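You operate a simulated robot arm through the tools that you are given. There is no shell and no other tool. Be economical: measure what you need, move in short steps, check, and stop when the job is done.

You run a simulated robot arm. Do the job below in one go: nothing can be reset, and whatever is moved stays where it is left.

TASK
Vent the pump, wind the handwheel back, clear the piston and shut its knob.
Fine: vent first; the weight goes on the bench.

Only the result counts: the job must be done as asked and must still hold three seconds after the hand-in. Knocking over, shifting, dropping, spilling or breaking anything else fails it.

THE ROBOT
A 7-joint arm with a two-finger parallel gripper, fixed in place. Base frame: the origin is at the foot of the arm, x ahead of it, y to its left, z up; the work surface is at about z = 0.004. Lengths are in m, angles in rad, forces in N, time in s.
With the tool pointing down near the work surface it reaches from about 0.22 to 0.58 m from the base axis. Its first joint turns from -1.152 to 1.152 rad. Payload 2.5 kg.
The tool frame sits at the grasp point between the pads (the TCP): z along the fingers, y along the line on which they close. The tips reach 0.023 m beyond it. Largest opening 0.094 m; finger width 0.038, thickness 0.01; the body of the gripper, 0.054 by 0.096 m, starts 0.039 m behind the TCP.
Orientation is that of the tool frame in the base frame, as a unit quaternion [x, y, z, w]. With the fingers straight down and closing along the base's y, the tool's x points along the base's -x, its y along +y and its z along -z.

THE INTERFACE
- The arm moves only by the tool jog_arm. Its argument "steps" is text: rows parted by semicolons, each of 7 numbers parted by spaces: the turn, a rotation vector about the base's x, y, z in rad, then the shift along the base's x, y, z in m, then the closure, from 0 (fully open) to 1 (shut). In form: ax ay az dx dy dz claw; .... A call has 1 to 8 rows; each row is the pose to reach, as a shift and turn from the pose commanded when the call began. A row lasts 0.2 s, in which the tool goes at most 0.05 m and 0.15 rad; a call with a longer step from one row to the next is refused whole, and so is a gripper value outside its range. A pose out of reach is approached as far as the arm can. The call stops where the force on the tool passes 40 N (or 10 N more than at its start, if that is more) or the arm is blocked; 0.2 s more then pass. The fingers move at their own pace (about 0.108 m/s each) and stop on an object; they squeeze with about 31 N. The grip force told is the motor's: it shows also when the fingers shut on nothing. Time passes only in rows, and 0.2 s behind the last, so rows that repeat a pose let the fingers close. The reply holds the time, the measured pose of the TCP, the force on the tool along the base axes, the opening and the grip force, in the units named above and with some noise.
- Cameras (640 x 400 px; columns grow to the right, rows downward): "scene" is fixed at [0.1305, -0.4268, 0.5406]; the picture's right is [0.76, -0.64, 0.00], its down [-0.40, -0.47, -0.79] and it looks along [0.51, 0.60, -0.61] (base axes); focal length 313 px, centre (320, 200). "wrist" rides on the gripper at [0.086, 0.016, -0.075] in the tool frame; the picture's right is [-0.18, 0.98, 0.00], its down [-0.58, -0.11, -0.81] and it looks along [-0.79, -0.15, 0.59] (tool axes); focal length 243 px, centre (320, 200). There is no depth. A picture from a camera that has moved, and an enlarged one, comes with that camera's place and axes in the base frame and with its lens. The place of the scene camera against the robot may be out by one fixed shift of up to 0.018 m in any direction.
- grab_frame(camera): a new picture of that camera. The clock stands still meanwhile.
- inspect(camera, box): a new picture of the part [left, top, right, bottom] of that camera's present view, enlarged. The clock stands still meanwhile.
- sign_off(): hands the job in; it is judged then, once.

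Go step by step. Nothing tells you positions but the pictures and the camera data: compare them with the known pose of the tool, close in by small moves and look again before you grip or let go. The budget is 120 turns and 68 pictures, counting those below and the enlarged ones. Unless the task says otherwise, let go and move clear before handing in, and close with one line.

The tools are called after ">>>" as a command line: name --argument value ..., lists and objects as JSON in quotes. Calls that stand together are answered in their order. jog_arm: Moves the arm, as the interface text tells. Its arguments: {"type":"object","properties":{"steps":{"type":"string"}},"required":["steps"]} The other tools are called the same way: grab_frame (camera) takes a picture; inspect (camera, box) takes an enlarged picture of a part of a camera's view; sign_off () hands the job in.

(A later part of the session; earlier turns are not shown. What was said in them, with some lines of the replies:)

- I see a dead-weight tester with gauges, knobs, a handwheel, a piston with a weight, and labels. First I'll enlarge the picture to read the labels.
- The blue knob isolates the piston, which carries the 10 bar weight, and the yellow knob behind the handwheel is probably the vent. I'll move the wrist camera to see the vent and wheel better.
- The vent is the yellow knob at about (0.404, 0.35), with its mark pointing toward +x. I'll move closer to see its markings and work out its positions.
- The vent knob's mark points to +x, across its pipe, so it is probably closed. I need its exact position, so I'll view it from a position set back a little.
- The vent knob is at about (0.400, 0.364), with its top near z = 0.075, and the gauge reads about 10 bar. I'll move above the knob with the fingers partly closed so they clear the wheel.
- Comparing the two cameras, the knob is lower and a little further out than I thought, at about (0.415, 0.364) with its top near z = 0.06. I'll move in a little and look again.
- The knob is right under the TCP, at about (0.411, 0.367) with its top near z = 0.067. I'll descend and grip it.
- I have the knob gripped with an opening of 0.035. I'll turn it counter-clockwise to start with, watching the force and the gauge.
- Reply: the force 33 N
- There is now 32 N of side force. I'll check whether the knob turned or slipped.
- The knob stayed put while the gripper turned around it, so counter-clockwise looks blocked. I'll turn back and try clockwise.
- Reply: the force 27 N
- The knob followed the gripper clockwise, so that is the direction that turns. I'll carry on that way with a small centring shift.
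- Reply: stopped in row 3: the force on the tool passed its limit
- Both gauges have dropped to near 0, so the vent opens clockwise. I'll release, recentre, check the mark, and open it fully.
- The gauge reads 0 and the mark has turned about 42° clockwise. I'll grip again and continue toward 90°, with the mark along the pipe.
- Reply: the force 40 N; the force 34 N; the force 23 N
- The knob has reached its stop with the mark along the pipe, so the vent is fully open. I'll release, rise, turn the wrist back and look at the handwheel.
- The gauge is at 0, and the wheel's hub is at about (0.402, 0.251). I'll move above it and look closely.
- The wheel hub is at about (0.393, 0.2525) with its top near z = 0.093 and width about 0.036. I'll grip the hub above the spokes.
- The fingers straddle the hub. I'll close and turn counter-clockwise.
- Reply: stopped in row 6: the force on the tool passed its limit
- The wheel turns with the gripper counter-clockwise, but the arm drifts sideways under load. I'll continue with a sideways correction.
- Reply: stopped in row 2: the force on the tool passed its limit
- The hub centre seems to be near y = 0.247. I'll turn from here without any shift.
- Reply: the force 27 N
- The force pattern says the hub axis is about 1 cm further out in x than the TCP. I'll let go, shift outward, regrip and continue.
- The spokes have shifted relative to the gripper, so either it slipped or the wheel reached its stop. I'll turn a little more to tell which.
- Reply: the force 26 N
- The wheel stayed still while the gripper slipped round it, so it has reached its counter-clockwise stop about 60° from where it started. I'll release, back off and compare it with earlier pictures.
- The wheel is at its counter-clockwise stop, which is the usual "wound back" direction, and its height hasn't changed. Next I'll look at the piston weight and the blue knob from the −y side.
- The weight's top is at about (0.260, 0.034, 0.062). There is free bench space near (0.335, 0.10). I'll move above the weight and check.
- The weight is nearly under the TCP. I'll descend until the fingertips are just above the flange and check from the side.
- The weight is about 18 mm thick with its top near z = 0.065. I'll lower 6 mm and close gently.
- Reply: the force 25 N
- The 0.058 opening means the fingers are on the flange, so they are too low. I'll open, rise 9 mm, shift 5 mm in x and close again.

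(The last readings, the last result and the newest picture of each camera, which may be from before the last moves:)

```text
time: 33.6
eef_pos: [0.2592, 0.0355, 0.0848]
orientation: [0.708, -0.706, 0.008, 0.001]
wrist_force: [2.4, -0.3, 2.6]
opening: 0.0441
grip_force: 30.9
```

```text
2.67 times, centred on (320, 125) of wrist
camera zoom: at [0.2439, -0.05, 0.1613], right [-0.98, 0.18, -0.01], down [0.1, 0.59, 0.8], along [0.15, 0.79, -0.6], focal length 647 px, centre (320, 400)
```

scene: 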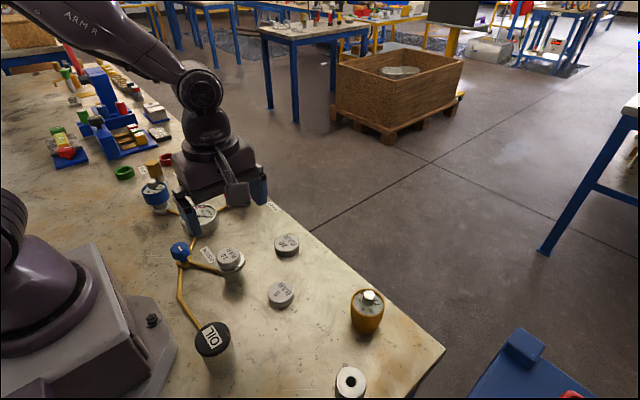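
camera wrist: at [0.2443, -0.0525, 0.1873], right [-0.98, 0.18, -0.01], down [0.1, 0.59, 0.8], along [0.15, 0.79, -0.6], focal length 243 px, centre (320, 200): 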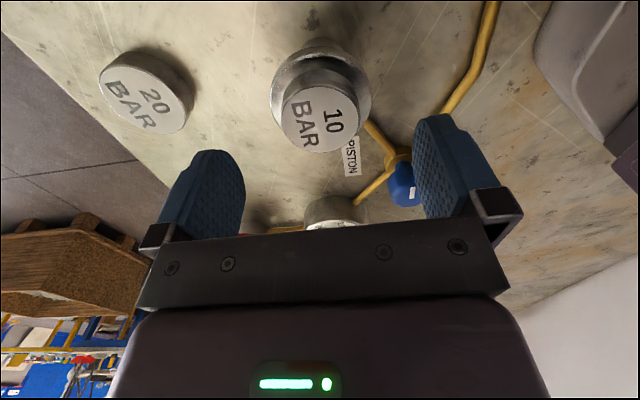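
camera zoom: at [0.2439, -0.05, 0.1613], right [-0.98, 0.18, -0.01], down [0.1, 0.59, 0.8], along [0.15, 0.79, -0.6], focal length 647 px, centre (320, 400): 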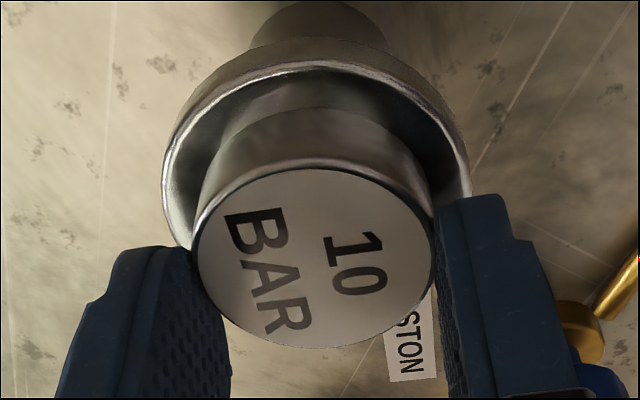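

The 0.044 opening matches the weight. I'll squeeze more and lift slowly.

>>> jog_arm --steps "0 0 0 0 0 0 0.9; 0 0 0 0 0 0 0.9; 0 0 0 0 0 0.01 0.9; 0 0 0 0 0 0.02 0.9; 0 0 0 0 0 0.035 0.9; 0 0 0 0 0 0.05 0.9"

>>> inspect --camera "wrist" --box '[200, 50, 440, 200]'

>>> inspect --camera "scene" --box '[170, 190, 290, 290]'

```text
time: 35.0
eef_pos: [0.2595, 0.0355, 0.1359]
orientation: [0.708, -0.706, 0.007, 0.001]
wrist_force: [-0.1, 0.0, -1.5]
opening: 0.0442
grip_force: 31.3
```

```text
2.67 times, centred on (320, 125) of wrist
camera zoom: at [0.2438, -0.0494, 0.2114], right [-0.98, 0.18, -0.01], down [0.1, 0.59, 0.8], along [0.15, 0.79, -0.6], focal length 647 px, centre (320, 400)
```

zoom: 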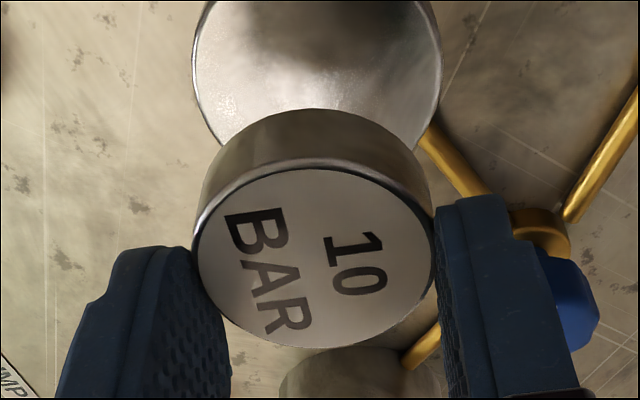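

```text
4.00 times, centred on (230, 240) of scene
camera zoom: at [0.1305, -0.4268, 0.5406], right [0.76, -0.64, 0.0], down [-0.4, -0.47, -0.79], along [0.51, 0.6, -0.61], focal length 1253 px, centre (680, 40)
```

zoom: 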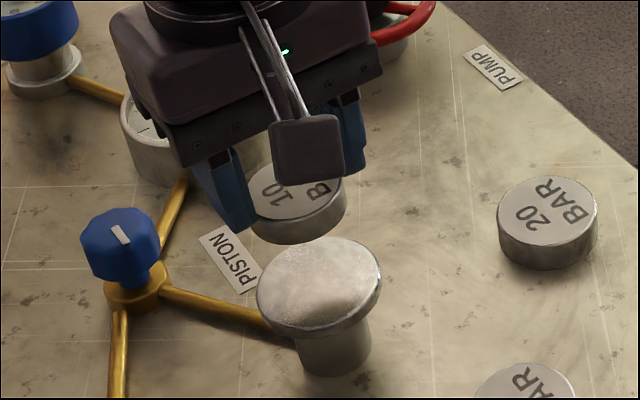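

The weight is off the piston and held securely. I'll carry it to the free spot at (0.335, 0.10) and lower it.

>>> jog_arm --steps "0 0 0 0.025 0.02 0 0.9; 0 0 0 0.05 0.045 0 0.9; 0 0 0 0.0755 0.0645 0 0.9; 0 0 0 0.0755 0.0645 -0.03 0.9; 0 0 0 0.0755 0.0645 -0.06 0.9; 0 0 0 0.0755 0.0645 -0.085 0.9; 0 0 0 0.0755 0.0645 -0.092 0.9"

>>> inspect --camera "scene" --box '[190, 190, 310, 280]'

```text
time: 36.6
eef_pos: [0.3368, 0.1009, 0.0418]
orientation: [0.708, -0.706, 0.008, 0.002]
wrist_force: [0.1, -0.2, -2.4]
opening: 0.0444
grip_force: 31.3
```

```text
4.44 times, centred on (250, 235) of scene
camera zoom: at [0.1305, -0.4268, 0.5406], right [0.76, -0.64, 0.0], down [-0.4, -0.47, -0.79], along [0.51, 0.6, -0.61], focal length 1392 px, centre (631, 44)
```

zoom: 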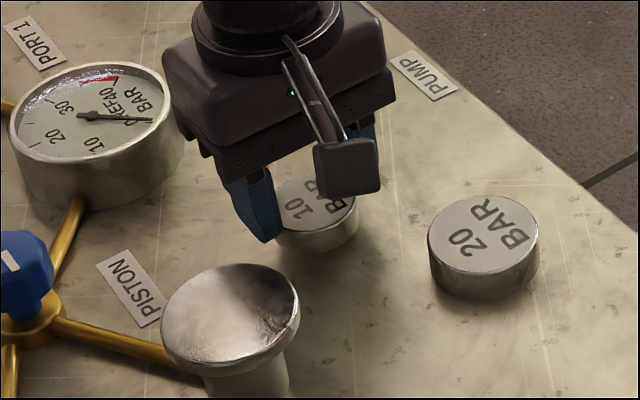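

The weight is still slightly above the bench. I'll lower it in small steps until it touches.

>>> jog_arm --steps "0 0 0 0 0 -0.002 0.9; 0 0 0 0 0 -0.004 0.9; 0 0 0 0 0 -0.006 0.9"

```text
time: 37.4
eef_pos: [0.336, 0.1016, 0.0364]
orientation: [0.708, -0.706, 0.008, 0.002]
wrist_force: [0.6, -0.4, -3.0]
opening: 0.0441
grip_force: 31.3
```

>>> jog_arm --steps "0 0 0 0 0 -0.002 0.9; 0 0 0 0 0 -0.004 0.9; 0 0 0 0 0 -0.004 0.9"

>>> inspect --camera "scene" --box '[220, 210, 280, 255]'

```text
time: 38.2
eef_pos: [0.3366, 0.1008, 0.0323]
orientation: [0.708, -0.706, 0.007, 0.001]
wrist_force: [-0.4, 0.5, -2.2]
opening: 0.0443
grip_force: 31.2
```

```text
8.89 times, centred on (250, 232) of scene
camera zoom: at [0.1305, -0.4268, 0.5406], right [0.76, -0.64, 0.0], down [-0.4, -0.47, -0.79], along [0.51, 0.6, -0.61], focal length 2784 px, centre (942, -89)
```

zoom: 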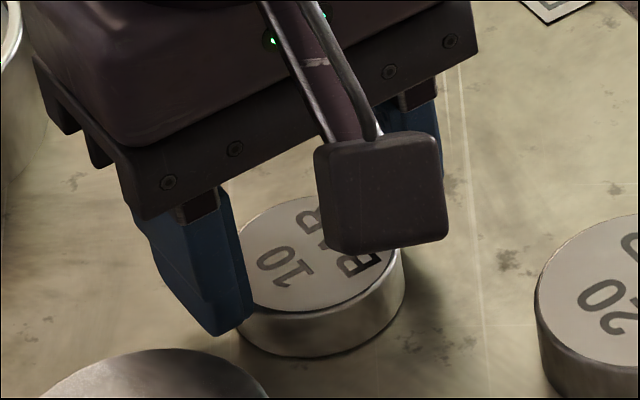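

>>> jog_arm --steps "0 0 0 0 0 -0.001 0.9; 0 0 0 0 0 -0.002 0.9; 0 0 0 0 0 -0.002 0.9"

```text
time: 39.0
eef_pos: [0.3364, 0.1005, 0.0307]
orientation: [0.708, -0.706, 0.008, 0.002]
wrist_force: [-2.9, -0.4, 9.1]
opening: 0.0443
grip_force: 30.9
```

The weight is now on the bench, with about 10 N of contact. I'll release partway and rise straight up.

>>> jog_arm --steps "0 0 0 0 0 0 0.45; 0 0 0 0 0 0 0.3; 0 0 0 0 0 0.0 0.25; 0 0 0 0 0 0.03 0.25; 0 0 0 0 0 0.07 0.2; 0 0 0 0 0 0.12 0.1; 0 0 0 -0.03 0 0.16 0"

>>> inspect --camera "scene" --box '[150, 190, 310, 310]'

```text
time: 40.6
eef_pos: [0.3036, 0.1013, 0.1948]
orientation: [0.709, -0.705, 0.007, 0.002]
wrist_force: [-0.5, 0.1, -0.5]
opening: 0.0939
grip_force: 0.0
```

```text
3.33 times, centred on (230, 250) of scene
camera zoom: at [0.1305, -0.4268, 0.5406], right [0.76, -0.64, 0.0], down [-0.4, -0.47, -0.79], along [0.51, 0.6, -0.61], focal length 1044 px, centre (620, 33)
```

zoom: 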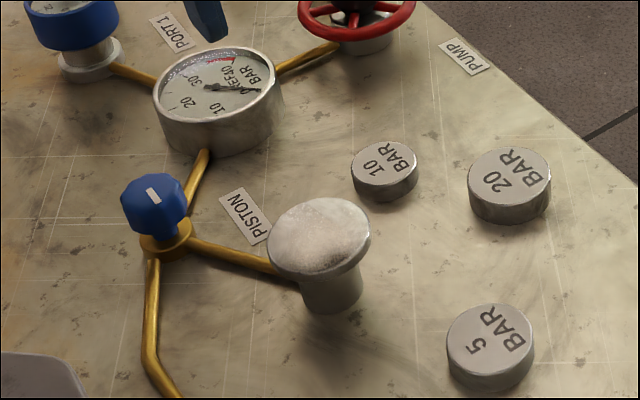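

The weight stands on the bench and the piston is clear. The blue knob is next, at about (0.19, 0.12), so I'll move above it.

>>> jog_arm --steps "0 0 -0.1 -0.04 0.006 0 0.3; 0 0 -0.2 -0.08 0.012 0 0.3; 0 0 -0.3 -0.1136 0.0187 0 0.3; 0 0 -0.4 -0.1136 0.0187 -0.04 0.3; 0 0 -0.4 -0.1136 0.0187 -0.07 0.3"

>>> grab_frame --camera "wrist"

>>> inspect --camera "scene" --box '[120, 190, 240, 280]'

```text
time: 41.8
eef_pos: [0.1921, 0.1192, 0.1206]
orientation: [-0.554, 0.833, -0.007, -0.003]
wrist_force: [-0.6, 0.0, -0.2]
opening: 0.0659
grip_force: 0.0
```

```text
20 pictures are left
camera wrist: at [0.1441, 0.0465, 0.1963], right [-0.83, 0.55, -0.01], down [0.32, 0.51, 0.8], along [0.45, 0.66, -0.6], focal length 243 px, centre (320, 200)
```

wrist: 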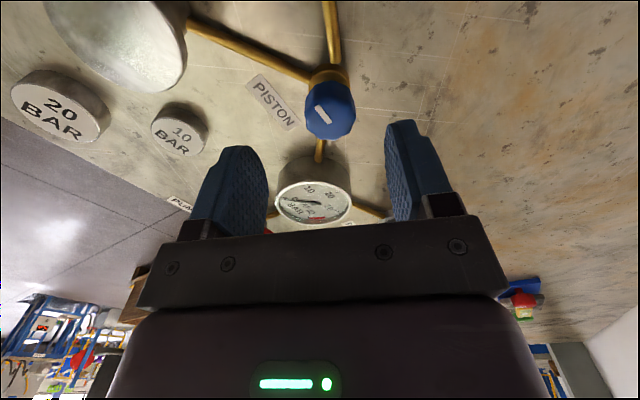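

```text
4.44 times, centred on (180, 235) of scene
camera zoom: at [0.1304, -0.4268, 0.5406], right [0.76, -0.64, 0.0], down [-0.4, -0.47, -0.79], along [0.51, 0.6, -0.61], focal length 1392 px, centre (942, 44)
```

zoom: 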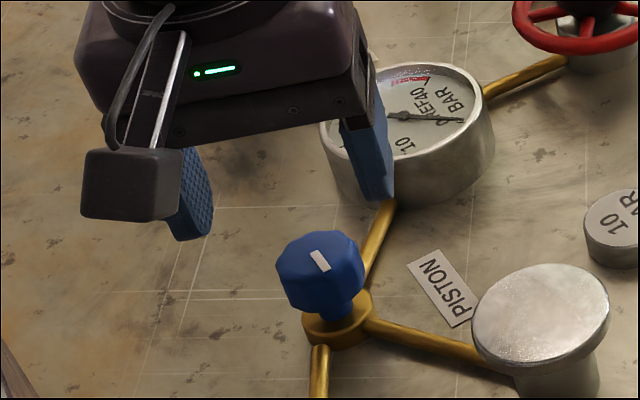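

The knob is at about (0.197, 0.124). I'll descend partway and check the alignment.

>>> jog_arm --steps "0 0 0 0.005 0.005 -0.01 0.3; 0 0 0 0.005 0.005 -0.032 0.3"

>>> inspect --camera "wrist" --box '[200, 50, 440, 200]'

>>> inspect --camera "scene" --box '[120, 190, 240, 280]'

```text
time: 42.4
eef_pos: [0.1969, 0.1238, 0.0894]
orientation: [-0.553, 0.833, -0.007, -0.004]
wrist_force: [-0.1, -0.1, 0.2]
opening: 0.066
grip_force: 0.1
```

```text
2.67 times, centred on (320, 125) of wrist
camera zoom: at [0.1497, 0.0513, 0.1644], right [-0.83, 0.55, -0.01], down [0.32, 0.51, 0.8], along [0.45, 0.66, -0.6], focal length 647 px, centre (320, 400)
```

zoom: 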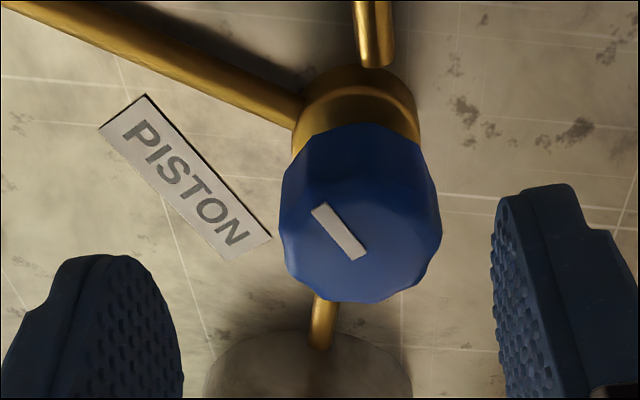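

```text
4.44 times, centred on (180, 235) of scene
camera zoom: at [0.1305, -0.4268, 0.5406], right [0.76, -0.64, 0.0], down [-0.4, -0.47, -0.79], along [0.51, 0.6, -0.61], focal length 1392 px, centre (942, 44)
```

zoom: 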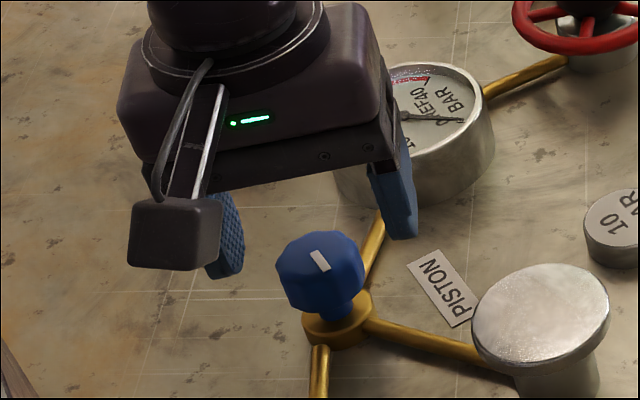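

The knob is centred under the gripper in both cameras. I'll descend and grip.

>>> jog_arm --steps "0 0 0 -0.001 0.001 -0.015 0.3; 0 0 0 -0.001 0.001 -0.03 0.3; 0 0 0 -0.001 0.001 -0.03 0.6; 0 0 0 -0.001 0.001 -0.03 0.9; 0 0 0 -0.001 0.001 -0.03 0.9; 0 0 0.1 -0.001 0.001 -0.03 0.9; 0 0 0.2 -0.001 0.001 -0.03 0.9"

>>> inspect --camera "wrist" --box '[200, 50, 440, 200]'

```text
time: 43.4
eef_pos: [0.1911, 0.1255, 0.0564]
orientation: [-0.559, 0.829, -0.004, -0.007]
wrist_force: [-1.6, -0.1, 2.8]
opening: 0.0349
grip_force: 44.6
stopped in row 4: the force on the tool passed its limit (the readings are from after the stop); the commanded pose is now the measured one
```

```text
2.67 times, centred on (320, 125) of wrist
camera zoom: at [0.1453, 0.0529, 0.1337], right [-0.84, 0.54, 0.0], down [0.32, 0.51, 0.8], along [0.43, 0.67, -0.6], focal length 647 px, centre (320, 400)
```

zoom: 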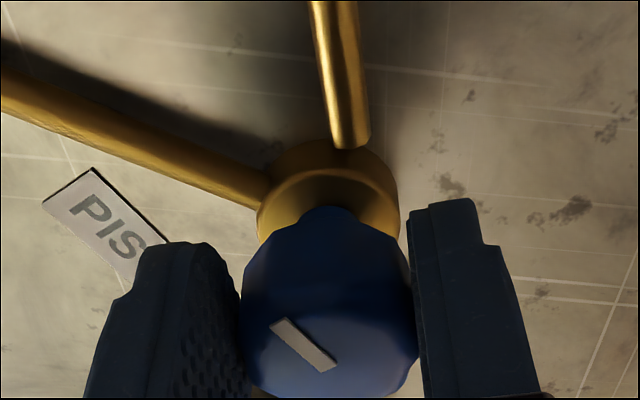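

The knob is gripped. I'll turn counter-clockwise, which was the shut direction for the vent.

>>> jog_arm --steps "0 0 0.08 0 0 0 0.9; 0 0 0.16 0 0 0 0.9; 0 0 0.24 0 0 0 0.9; 0 0 0.32 0 0 0 0.9"

>>> inspect --camera "wrist" --box '[200, 50, 440, 200]'

```text
time: 44.4
eef_pos: [0.1948, 0.1249, 0.0575]
orientation: [-0.682, 0.732, -0.008, -0.005]
wrist_force: [35.9, -16.1, -7.6]
opening: 0.0349
grip_force: 45.3
```

```text
2.67 times, centred on (320, 125) of wrist
camera zoom: at [0.1724, 0.0414, 0.1337], right [-0.97, 0.25, -0.01], down [0.15, 0.59, 0.8], along [0.21, 0.77, -0.6], focal length 647 px, centre (320, 400)
```

zoom: 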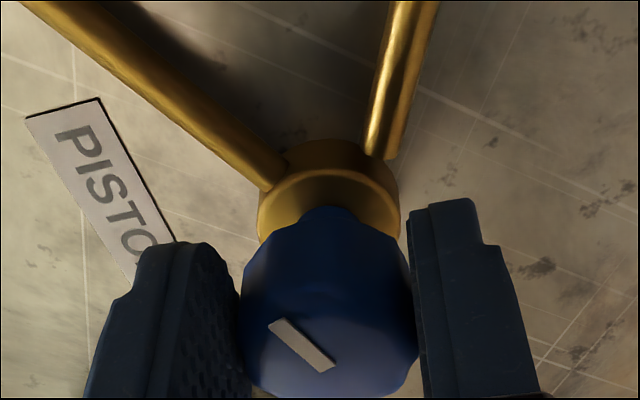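

The knob turns with the gripper. The axis again lies a little further along the view direction, so I'll release, shift 8 mm, regrip and continue.

>>> jog_arm --steps "0 0 0 0 0 0 0.5; 0 0 0 0.0 0 0 0.3; 0 0 0 0.002 0.008 0 0.3; 0 0 0 0.002 0.008 0 0.7; 0 0 0 0.002 0.008 0 0.9; 0 0 0 0.002 0.008 0 0.9"

>>> jog_arm --steps "0 0 0.1 0 0 0 0.9; 0 0 0.2 0 0 0 0.9; 0 0 0.3 0 0 0 0.9; 0 0 0.4 0 0 0 0.9"

>>> inspect --camera "wrist" --box '[200, 50, 440, 200]'

```text
time: 45.8
eef_pos: [0.1954, 0.1342, 0.0577]
orientation: [-0.683, 0.73, -0.006, -0.005]
wrist_force: [20.4, -3.5, -8.6]
opening: 0.0348
grip_force: 45.3
```

```text
time: 46.8
eef_pos: [0.1951, 0.1351, 0.0575]
orientation: [0.815, -0.579, 0.007, 0.003]
wrist_force: [27.1, -9.0, 10.8]
opening: 0.0347
grip_force: 44.9
```

```text
2.67 times, centred on (320, 125) of wrist
camera zoom: at [0.2086, 0.0481, 0.1343], right [-0.99, -0.15, -0.01], down [-0.1, 0.6, 0.8], along [-0.12, 0.79, -0.6], focal length 647 px, centre (320, 400)
```

zoom: 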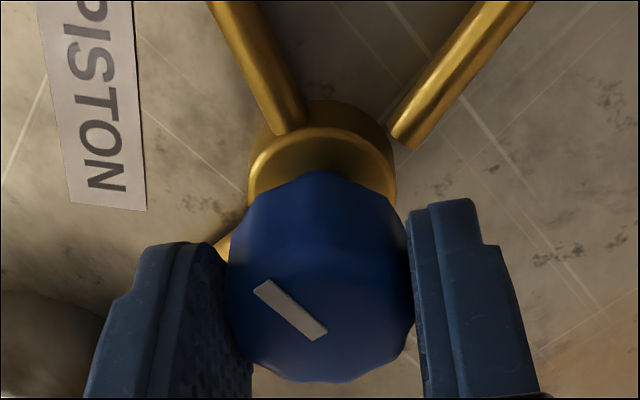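

It has turned about 41° so far. I'll continue with a small shift.

>>> jog_arm --steps "0 0 0.05 0.002 0 0 0.9; 0 0 0.15 0.003 0 0 0.9; 0 0 0.25 0.003 0 0 0.9; 0 0 0.35 0.003 0 0 0.9; 0 0 0.45 0.003 0 0 0.9"

```text
time: 48.0
eef_pos: [0.1955, 0.1346, 0.0569]
orientation: [0.925, -0.381, 0.006, 0.004]
wrist_force: [-4.3, 5.4, 34.7]
opening: 0.0351
grip_force: 44.7
```

It is at about 67°. I'll release, rise, wind the wrist back and take another grip.

>>> jog_arm --steps "0 0 0 0 0 0 0.5; 0 0 0 0 0 0 0.3; 0 0 0 0 0 0.035 0.3; 0 0 -0.15 0 0 0.035 0.3; 0 0 -0.3 0 0 0.035 0.3; 0 0 -0.45 0 0 0.035 0.3; 0 0 -0.6 0 0 0.035 0.3; 0 0 -0.75 0 0 0.035 0.3"

>>> inspect --camera "wrist" --box '[200, 50, 440, 200]'

```text
time: 49.8
eef_pos: [0.1964, 0.1341, 0.0928]
orientation: [0.718, -0.696, 0.006, 0.005]
wrist_force: [-0.8, 0.8, 0.9]
opening: 0.0659
grip_force: 0.0
```

```text
2.67 times, centred on (320, 125) of wrist
camera zoom: at [0.1834, 0.0481, 0.1692], right [-0.99, 0.15, 0.0], down [0.09, 0.6, 0.8], along [0.12, 0.79, -0.6], focal length 647 px, centre (320, 400)
```

zoom: 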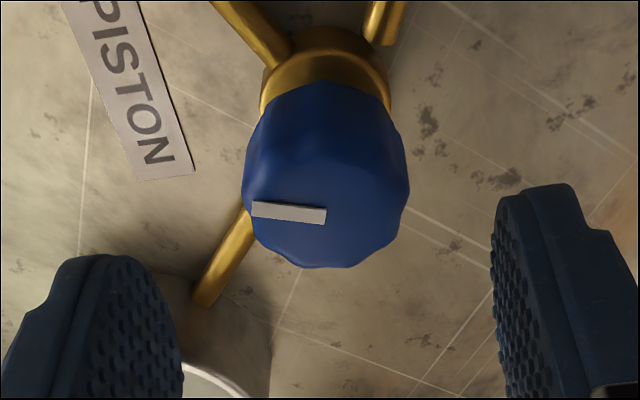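

The mark is now near +x and the piston pipe runs at about −57°, so some 25–30° remain. I'll regrip and turn to the stop.

>>> jog_arm --steps "0 0 0 0 0 -0.018 0.3; 0 0 0 0 0 -0.035 0.3; 0 0 0 0 0 -0.035 0.7; 0 0 0 0 0 -0.035 0.9; 0 0 0 0 0 -0.035 0.9; 0 0 0.12 0 0 -0.035 0.9; 0 0 0.24 0 0 -0.035 0.9; 0 0 0.36 0 0 -0.035 0.9"

>>> jog_arm --steps "0 0 0.1 0.002 0 0 0.9; 0 0 0.2 0.002 0 0 0.9; 0 0 0.3 0.002 0 0 0.9"

>>> inspect --camera "wrist" --box '[200, 50, 440, 200]'

```text
time: 51.5
eef_pos: [0.1951, 0.1338, 0.0584]
orientation: [0.8, -0.6, 0.005, 0.006]
wrist_force: [-2.2, 1.0, 4.9]
opening: 0.0349
grip_force: 45.1
stopped in row 8: the force on the tool passed its limit (the readings are from after the stop); the commanded pose is now the measured one
```

```text
time: 52.2
eef_pos: [0.1975, 0.1325, 0.0581]
orientation: [0.881, -0.473, 0.005, 0.007]
wrist_force: [-11.2, -2.2, -3.0]
opening: 0.0348
grip_force: 45.2
```

```text
2.67 times, centred on (320, 125) of wrist
camera zoom: at [0.2312, 0.0534, 0.1346], right [-0.92, -0.39, 0.0], down [-0.23, 0.56, 0.8], along [-0.31, 0.73, -0.61], focal length 647 px, centre (320, 400)
```

zoom: 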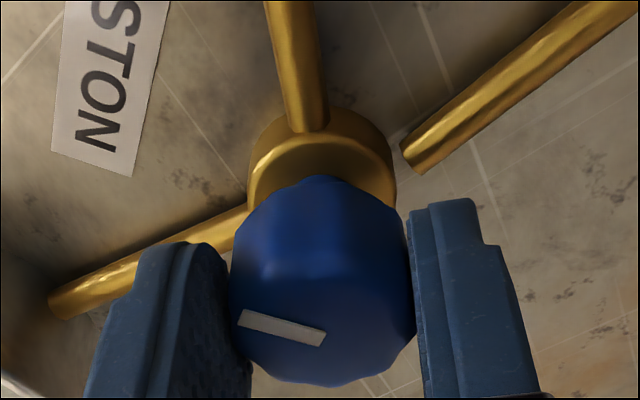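

>>> jog_arm --steps "0 0 0.1 0 0 0 0.9; 0 0 0.2 0 0 0 0.9; 0 0 0.3 0 0 0 0.9"

>>> jog_arm --steps "0 0 0 0 0 0 0.5; 0 0 0 0 0 0 0.3; 0 0 0 0 0 0.035 0.3; 0 0 -0.15 0 0 0.06 0.2; 0 0 -0.3 0 0 0.06 0.2; 0 0 -0.45 0 0 0.06 0.2; 0 0 -0.6 0 0 0.06 0.2; 0 0 -0.75 0 0 0.06 0.2"

>>> inspect --camera "wrist" --box '[200, 30, 440, 180]'

>>> inspect --camera "scene" --box '[140, 200, 300, 300]'

```text
time: 53.0
eef_pos: [0.1968, 0.1327, 0.0596]
orientation: [0.942, -0.337, 0.006, 0.004]
wrist_force: [-9.5, -4.9, 9.0]
opening: 0.0349
grip_force: 45.4
```

```text
time: 54.9
eef_pos: [0.1966, 0.1333, 0.1192]
orientation: [0.752, -0.659, 0.005, 0.006]
wrist_force: [-0.4, 0.2, 0.5]
opening: 0.0749
grip_force: 0.1
```

```text
2.67 times, centred on (320, 105) of wrist
camera zoom: at [0.1936, 0.0472, 0.1949], right [-1.0, 0.05, 0.0], down [0.03, 0.6, 0.8], along [0.04, 0.8, -0.6], focal length 647 px, centre (320, 453)
```

zoom: 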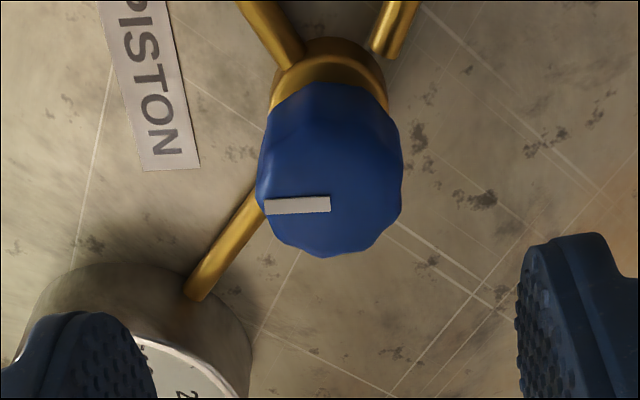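

```text
4.00 times, centred on (220, 250) of scene
camera zoom: at [0.1305, -0.4268, 0.5406], right [0.76, -0.64, 0.0], down [-0.4, -0.47, -0.79], along [0.51, 0.6, -0.61], focal length 1253 px, centre (720, 0)
```

zoom: 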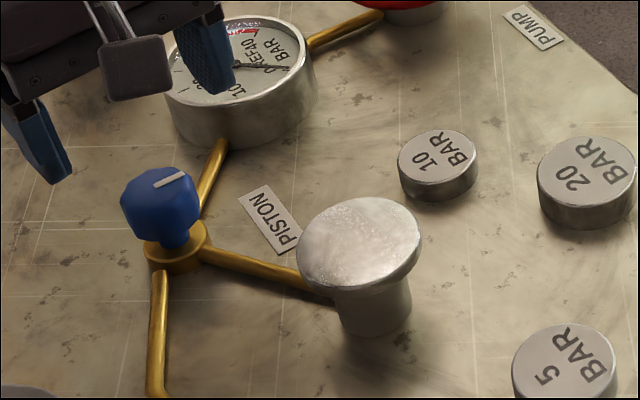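

The blue knob's mark is now across the pipe at +x, the same shut position the vent had, and it is at its stop. I'll retreat upward and do a final check.

>>> jog_arm --steps "0 0 0 0 0 0.04 0; 0 0 0 0.02 0 0.08 0; 0 0 0 0.05 -0.02 0.12 0; 0 0 0 0.08 -0.04 0.15 0; 0 0 0 0.1 -0.08 0.16 0"

>>> inspect --camera "scene" --box '[130, 140, 310, 310]'

>>> grab_frame --camera "wrist"

```text
refused: row 3 steps farther than a row can; nothing moved
```

```text
2.35 times, centred on (220, 225) of scene
camera zoom: at [0.1305, -0.4268, 0.5406], right [0.76, -0.64, 0.0], down [-0.4, -0.47, -0.79], along [0.51, 0.6, -0.61], focal length 737 px, centre (555, 141)
```

zoom: 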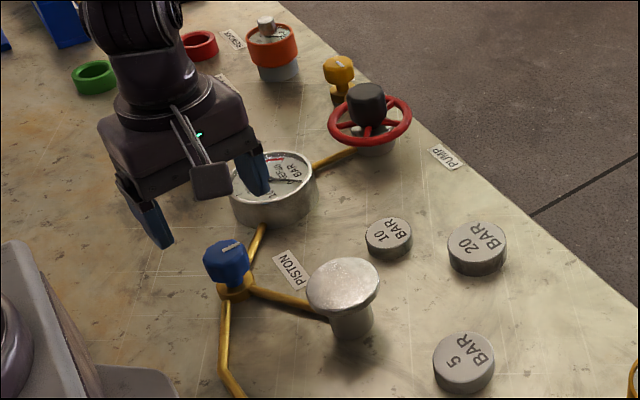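

```text
8 pictures are left
camera wrist: at [0.1936, 0.0472, 0.1949], right [-1.0, 0.05, 0.0], down [0.03, 0.6, 0.8], along [0.04, 0.8, -0.6], focal length 243 px, centre (320, 200)
```

wrist: 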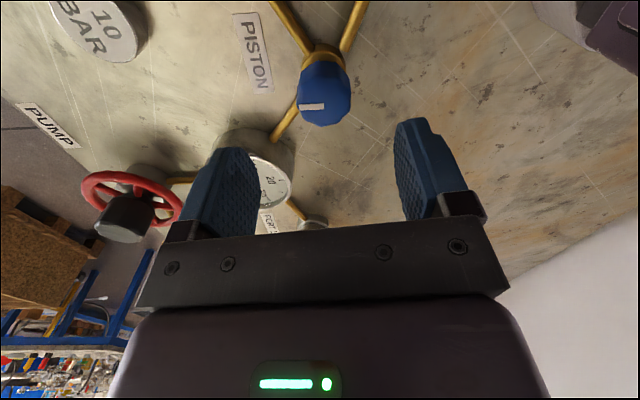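

That move was refused because one step was too long. I'll retreat with shorter steps and take a last look.

>>> jog_arm --steps "0 0 0 0 0 0.04 0; 0 0 0 0.01 0 0.08 0; 0 0 0 0.03 -0.01 0.11 0; 0 0 0 0.05 -0.03 0.13 0; 0 0 0 0.07 -0.05 0.14 0"

>>> inspect --camera "scene" --box '[130, 140, 290, 240]'

```text
time: 56.0
eef_pos: [0.2673, 0.0863, 0.2582]
orientation: [0.753, -0.658, 0.005, 0.006]
wrist_force: [-0.7, -0.7, -0.2]
opening: 0.094
grip_force: 0.0
```

```text
4.00 times, centred on (210, 190) of scene
camera zoom: at [0.1305, -0.4267, 0.5406], right [0.76, -0.64, 0.0], down [-0.4, -0.47, -0.79], along [0.51, 0.6, -0.61], focal length 1253 px, centre (760, 240)
```

zoom: 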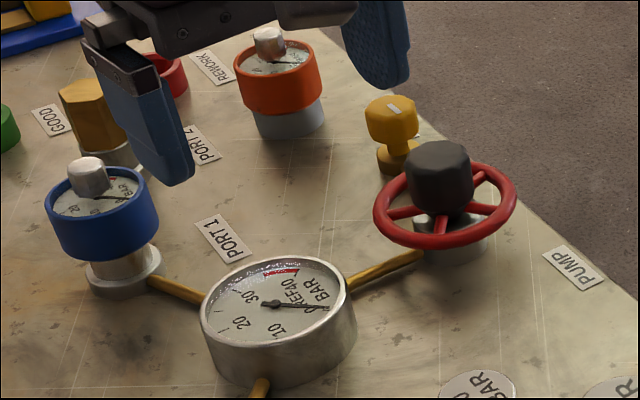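

The vent is open with the gauge at 0, the wheel is at its back stop, the weight is on the bench, the blue knob is shut and the arm is clear. I'm handing in.

>>> sign_off

```text
The job is handed in.
```

I vented the pump (gauge at 0), wound the handwheel counter-clockwise to its stop, set the 10 bar weight on the bench and shut the piston's blue knob; that counter-clockwise is "back" is assumed from convention, because the vented gauge couldn't confirm it.
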